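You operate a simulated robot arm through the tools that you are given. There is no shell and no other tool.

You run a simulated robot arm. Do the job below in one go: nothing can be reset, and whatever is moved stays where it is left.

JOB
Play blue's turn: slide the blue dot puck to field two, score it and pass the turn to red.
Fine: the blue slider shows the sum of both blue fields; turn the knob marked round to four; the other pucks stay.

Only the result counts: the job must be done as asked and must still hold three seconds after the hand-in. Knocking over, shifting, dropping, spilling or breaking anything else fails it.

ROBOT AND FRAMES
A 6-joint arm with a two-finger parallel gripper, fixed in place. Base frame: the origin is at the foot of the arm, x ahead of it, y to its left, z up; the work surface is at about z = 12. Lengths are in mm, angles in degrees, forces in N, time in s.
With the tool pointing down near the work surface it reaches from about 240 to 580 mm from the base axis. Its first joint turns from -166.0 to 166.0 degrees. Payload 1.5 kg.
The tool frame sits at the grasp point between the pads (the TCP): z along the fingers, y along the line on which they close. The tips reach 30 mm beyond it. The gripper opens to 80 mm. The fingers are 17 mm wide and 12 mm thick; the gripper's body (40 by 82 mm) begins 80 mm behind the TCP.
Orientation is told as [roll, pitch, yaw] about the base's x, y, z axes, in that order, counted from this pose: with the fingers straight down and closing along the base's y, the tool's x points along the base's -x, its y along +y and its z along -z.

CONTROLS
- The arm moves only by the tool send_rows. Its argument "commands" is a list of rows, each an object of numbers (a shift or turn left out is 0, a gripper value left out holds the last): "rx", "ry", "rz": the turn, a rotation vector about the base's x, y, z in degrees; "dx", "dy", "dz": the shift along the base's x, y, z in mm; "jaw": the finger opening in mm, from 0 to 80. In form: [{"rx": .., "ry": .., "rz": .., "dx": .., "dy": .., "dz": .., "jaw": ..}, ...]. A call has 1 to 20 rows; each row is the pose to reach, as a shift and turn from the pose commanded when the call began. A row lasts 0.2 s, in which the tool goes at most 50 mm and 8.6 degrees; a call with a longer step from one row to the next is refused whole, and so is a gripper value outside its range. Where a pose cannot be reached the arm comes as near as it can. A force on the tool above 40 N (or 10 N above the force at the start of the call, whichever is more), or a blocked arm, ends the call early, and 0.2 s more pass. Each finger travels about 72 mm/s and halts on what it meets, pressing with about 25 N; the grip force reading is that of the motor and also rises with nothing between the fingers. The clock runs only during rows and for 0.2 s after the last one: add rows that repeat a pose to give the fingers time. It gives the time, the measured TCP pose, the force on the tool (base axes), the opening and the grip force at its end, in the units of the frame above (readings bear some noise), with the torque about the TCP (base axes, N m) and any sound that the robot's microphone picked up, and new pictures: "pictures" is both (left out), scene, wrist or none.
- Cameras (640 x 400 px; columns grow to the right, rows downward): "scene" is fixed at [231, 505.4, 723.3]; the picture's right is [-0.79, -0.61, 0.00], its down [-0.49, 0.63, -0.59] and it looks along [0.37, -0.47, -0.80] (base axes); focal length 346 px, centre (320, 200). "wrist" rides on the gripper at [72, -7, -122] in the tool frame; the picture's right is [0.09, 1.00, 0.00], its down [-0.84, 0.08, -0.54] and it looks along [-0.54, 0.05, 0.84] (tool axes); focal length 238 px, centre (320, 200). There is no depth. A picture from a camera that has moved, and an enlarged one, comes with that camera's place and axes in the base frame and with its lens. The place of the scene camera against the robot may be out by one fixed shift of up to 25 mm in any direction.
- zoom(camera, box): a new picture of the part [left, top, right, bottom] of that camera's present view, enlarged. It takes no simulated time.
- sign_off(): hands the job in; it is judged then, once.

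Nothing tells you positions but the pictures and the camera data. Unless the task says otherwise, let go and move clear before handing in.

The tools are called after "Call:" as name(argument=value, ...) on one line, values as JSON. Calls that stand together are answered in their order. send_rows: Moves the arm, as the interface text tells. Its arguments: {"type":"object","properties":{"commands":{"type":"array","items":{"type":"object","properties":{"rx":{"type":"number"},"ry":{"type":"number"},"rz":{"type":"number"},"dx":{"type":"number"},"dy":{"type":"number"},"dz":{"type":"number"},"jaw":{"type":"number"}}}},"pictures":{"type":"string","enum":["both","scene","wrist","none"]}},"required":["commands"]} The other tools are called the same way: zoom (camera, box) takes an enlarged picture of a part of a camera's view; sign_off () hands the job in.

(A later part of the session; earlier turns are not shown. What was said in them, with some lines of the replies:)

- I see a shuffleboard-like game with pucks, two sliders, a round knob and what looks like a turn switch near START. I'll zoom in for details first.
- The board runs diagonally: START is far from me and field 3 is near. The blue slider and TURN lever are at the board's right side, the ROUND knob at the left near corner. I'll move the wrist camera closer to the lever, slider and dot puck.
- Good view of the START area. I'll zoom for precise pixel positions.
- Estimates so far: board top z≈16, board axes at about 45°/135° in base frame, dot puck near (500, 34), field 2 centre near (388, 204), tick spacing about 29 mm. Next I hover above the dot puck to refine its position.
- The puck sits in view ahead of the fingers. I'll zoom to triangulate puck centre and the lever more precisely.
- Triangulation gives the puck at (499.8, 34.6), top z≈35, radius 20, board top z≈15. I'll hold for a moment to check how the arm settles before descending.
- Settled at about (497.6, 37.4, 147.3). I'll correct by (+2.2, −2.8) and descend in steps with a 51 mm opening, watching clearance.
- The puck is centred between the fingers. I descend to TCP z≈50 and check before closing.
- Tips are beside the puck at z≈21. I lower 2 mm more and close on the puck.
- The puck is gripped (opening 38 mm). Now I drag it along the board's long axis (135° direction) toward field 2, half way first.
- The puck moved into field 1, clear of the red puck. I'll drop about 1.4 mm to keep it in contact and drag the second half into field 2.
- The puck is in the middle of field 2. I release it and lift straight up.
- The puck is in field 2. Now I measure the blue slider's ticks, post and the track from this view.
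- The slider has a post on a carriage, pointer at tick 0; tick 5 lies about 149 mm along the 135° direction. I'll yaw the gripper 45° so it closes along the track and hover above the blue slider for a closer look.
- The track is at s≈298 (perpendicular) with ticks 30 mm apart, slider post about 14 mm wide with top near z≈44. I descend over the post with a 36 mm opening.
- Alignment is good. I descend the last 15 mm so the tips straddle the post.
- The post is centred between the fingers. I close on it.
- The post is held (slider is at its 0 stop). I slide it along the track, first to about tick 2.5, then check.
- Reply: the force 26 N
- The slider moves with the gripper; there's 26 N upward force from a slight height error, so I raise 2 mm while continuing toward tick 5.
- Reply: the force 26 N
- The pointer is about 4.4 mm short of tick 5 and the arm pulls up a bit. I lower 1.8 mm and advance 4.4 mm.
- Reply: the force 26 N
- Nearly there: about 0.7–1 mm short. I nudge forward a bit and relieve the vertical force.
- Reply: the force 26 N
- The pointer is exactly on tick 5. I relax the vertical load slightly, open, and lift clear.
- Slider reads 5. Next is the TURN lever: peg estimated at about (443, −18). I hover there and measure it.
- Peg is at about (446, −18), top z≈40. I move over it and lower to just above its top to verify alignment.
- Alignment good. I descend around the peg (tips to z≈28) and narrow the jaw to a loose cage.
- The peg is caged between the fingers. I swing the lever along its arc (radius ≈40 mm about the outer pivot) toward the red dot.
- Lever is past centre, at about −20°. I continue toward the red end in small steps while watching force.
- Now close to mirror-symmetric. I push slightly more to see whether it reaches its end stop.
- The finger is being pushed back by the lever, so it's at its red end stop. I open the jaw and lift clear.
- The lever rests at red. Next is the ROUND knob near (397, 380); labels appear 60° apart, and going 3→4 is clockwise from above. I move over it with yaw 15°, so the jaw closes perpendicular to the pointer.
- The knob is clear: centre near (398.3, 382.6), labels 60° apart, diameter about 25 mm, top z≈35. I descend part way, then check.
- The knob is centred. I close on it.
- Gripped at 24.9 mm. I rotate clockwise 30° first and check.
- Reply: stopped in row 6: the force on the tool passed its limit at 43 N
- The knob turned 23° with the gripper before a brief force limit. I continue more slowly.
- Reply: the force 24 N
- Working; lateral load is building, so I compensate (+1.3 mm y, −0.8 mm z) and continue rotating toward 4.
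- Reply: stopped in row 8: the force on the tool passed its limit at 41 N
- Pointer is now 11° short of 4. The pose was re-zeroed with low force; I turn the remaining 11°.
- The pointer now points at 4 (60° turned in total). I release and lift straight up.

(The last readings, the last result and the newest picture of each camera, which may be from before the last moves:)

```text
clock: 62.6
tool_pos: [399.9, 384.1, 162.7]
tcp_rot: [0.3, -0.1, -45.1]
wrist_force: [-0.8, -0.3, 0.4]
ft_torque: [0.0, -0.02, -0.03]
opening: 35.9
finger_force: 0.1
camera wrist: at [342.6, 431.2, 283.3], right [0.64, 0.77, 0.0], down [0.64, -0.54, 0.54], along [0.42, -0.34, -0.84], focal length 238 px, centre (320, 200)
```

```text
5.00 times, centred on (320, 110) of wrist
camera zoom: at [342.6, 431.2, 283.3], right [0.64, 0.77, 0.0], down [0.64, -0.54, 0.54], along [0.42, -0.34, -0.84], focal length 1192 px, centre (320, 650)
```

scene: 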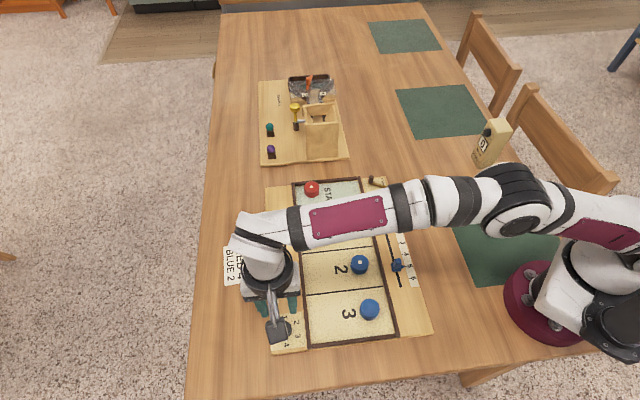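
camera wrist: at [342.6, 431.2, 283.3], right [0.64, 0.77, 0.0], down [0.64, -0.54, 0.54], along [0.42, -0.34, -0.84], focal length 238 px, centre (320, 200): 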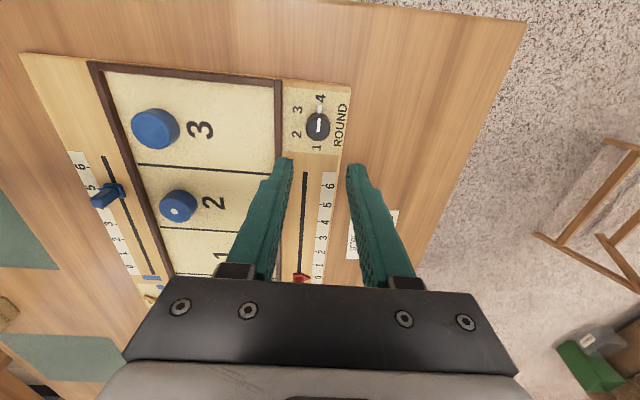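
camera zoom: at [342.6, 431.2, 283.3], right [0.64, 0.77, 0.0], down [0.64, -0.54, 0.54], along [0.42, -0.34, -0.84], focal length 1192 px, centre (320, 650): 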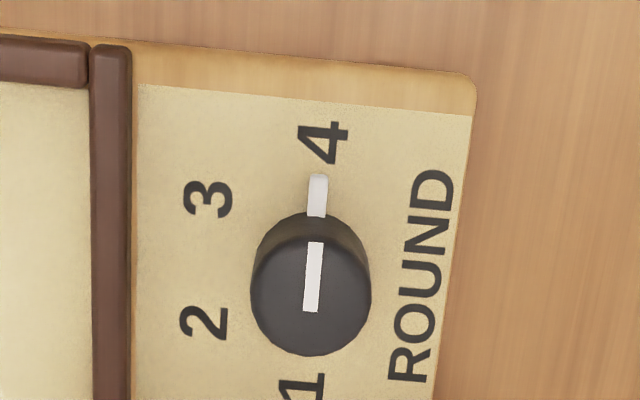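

The knob points to 4. I move the arm well clear to inspect the whole scene.

Call:
send_rows(commands=[{"dx": 0, "dy": 0, "dz": 30}, {"dx": 0, "dy": -20, "dz": 55, "rz": 4}, {"dx": 2, "dy": -50, "dz": 75, "rz": 8}, {"dx": 4, "dy": -82, "dz": 80, "rz": 12}, {"dx": 6, "dy": -115, "dz": 80, "rz": 17}, {"dx": 8, "dy": -150, "dz": 80, "rz": 22}, {"dx": 10, "dy": -185, "dz": 80, "rz": 27}, {"dx": 12, "dy": -220, "dz": 80, "rz": 32}, {"dx": 14, "dy": -255, "dz": 80, "rz": 37}, {"dx": 16, "dy": -290, "dz": 80, "rz": 41}, {"dx": 18, "dy": -325, "dz": 80, "rz": 45}, {"dx": 18, "dy": -350, "dz": 80, "rz": 45}, {"dx": 18, "dy": -361, "dz": 80, "rz": 45}, {"dx": 18, "dy": -361, "dz": 80, "rz": 45}, {"dx": 18, "dy": -361, "dz": 80, "rz": 45}])

Call:
zoom(camera="scene", box=[250, 160, 440, 279])

Call:
zoom(camera="scene", box=[210, 240, 440, 384])

Call:
zoom(camera="wrist", box=[220, 0, 640, 262])

```text
clock: 65.8
tool_pos: [416.8, 21.1, 242.8]
tcp_rot: [0.3, -0.1, -0.1]
wrist_force: [-0.1, 0.7, 0.4]
ft_torque: [0.01, -0.01, 0.02]
opening: 36.0
finger_force: 0.0
camera wrist: at [344.5, 14.2, 363.8], right [-0.09, 1.0, 0.0], down [0.84, 0.07, 0.54], along [0.54, 0.05, -0.84], focal length 238 px, centre (320, 200)
```

scene: 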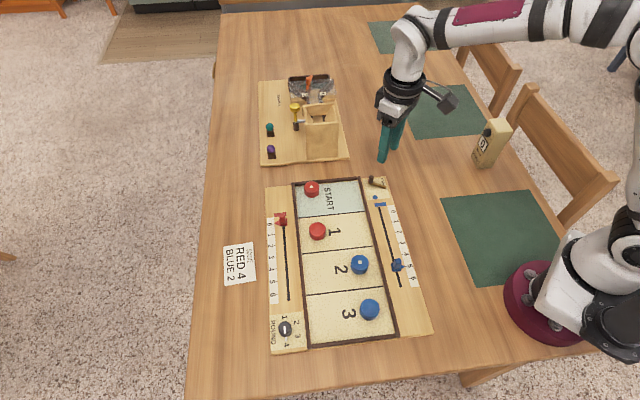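
wrist: 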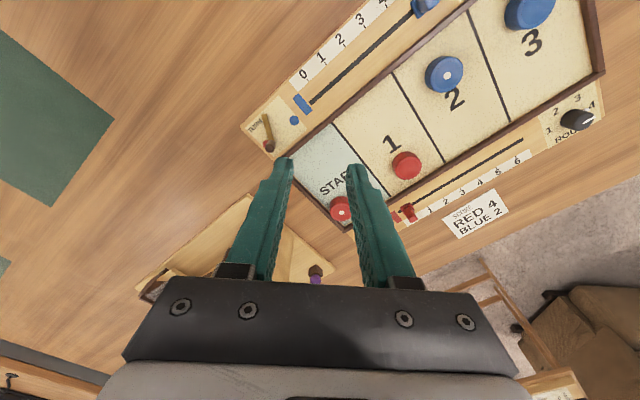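

```text
3.36 times, centred on (345, 220) of scene
camera zoom: at [231.0, 505.4, 723.3], right [-0.79, -0.61, 0.0], down [-0.49, 0.63, -0.59], along [0.37, -0.47, -0.8], focal length 1162 px, centre (236, 134)
```

zoom: 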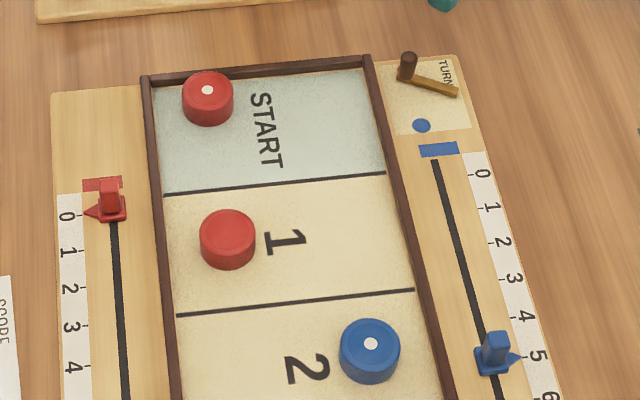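

```text
2.78 times, centred on (325, 312) of scene
camera zoom: at [231.0, 505.4, 723.3], right [-0.79, -0.61, 0.0], down [-0.49, 0.63, -0.59], along [0.37, -0.47, -0.8], focal length 960 px, centre (306, -111)
```

zoom: 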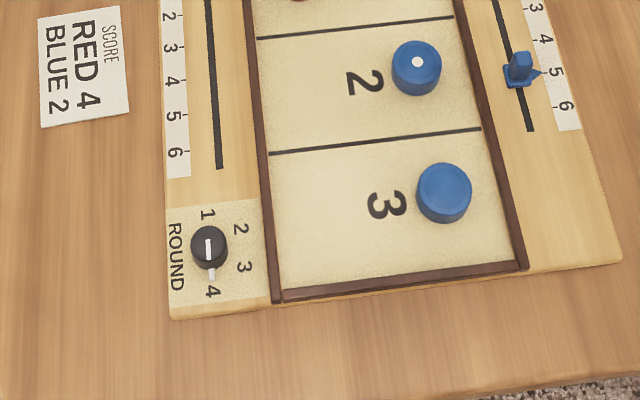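

```text
1.52 times, centred on (430, 131) of wrist
camera zoom: at [344.5, 14.2, 363.8], right [-0.09, 1.0, 0.0], down [0.84, 0.07, 0.54], along [0.54, 0.05, -0.84], focal length 363 px, centre (152, 305)
```

zoom: 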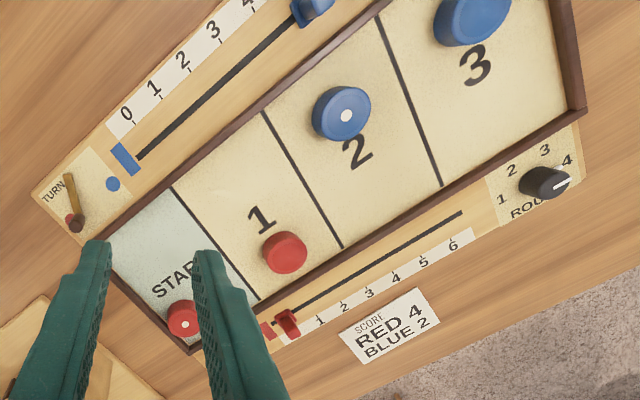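

All parts check out: the dot puck is in field 2, the blue slider is on 5 (2+3), the TURN lever is at red, and ROUND is on 4. The other pucks and the red slider are where they were and the arm is clear, so I hand in.

Call:
sign_off()

```text
The job is handed in.
```

Blue's turn is played and handed in; the final pictures show every part as asked. The result of the judging wasn't shown to me.

- **Puck:** the blue dot puck was slid along the board and sits in the middle of field two.
- **Score:** the blue slider's pointer is on 5, the sum of fields two and three. I took the card reading "RED 4, BLUE 2" as an earlier score and left it alone.
- **Turn:** the TURN lever is at its end stop on the red side.
- **Round:** the ROUND knob points to 4. The arm's force limit stopped the turn twice on the way, and I continued more slowly each time.
- **Everything else:** the other pucks and the red slider are where they were. The gripper is open and clear of the board.
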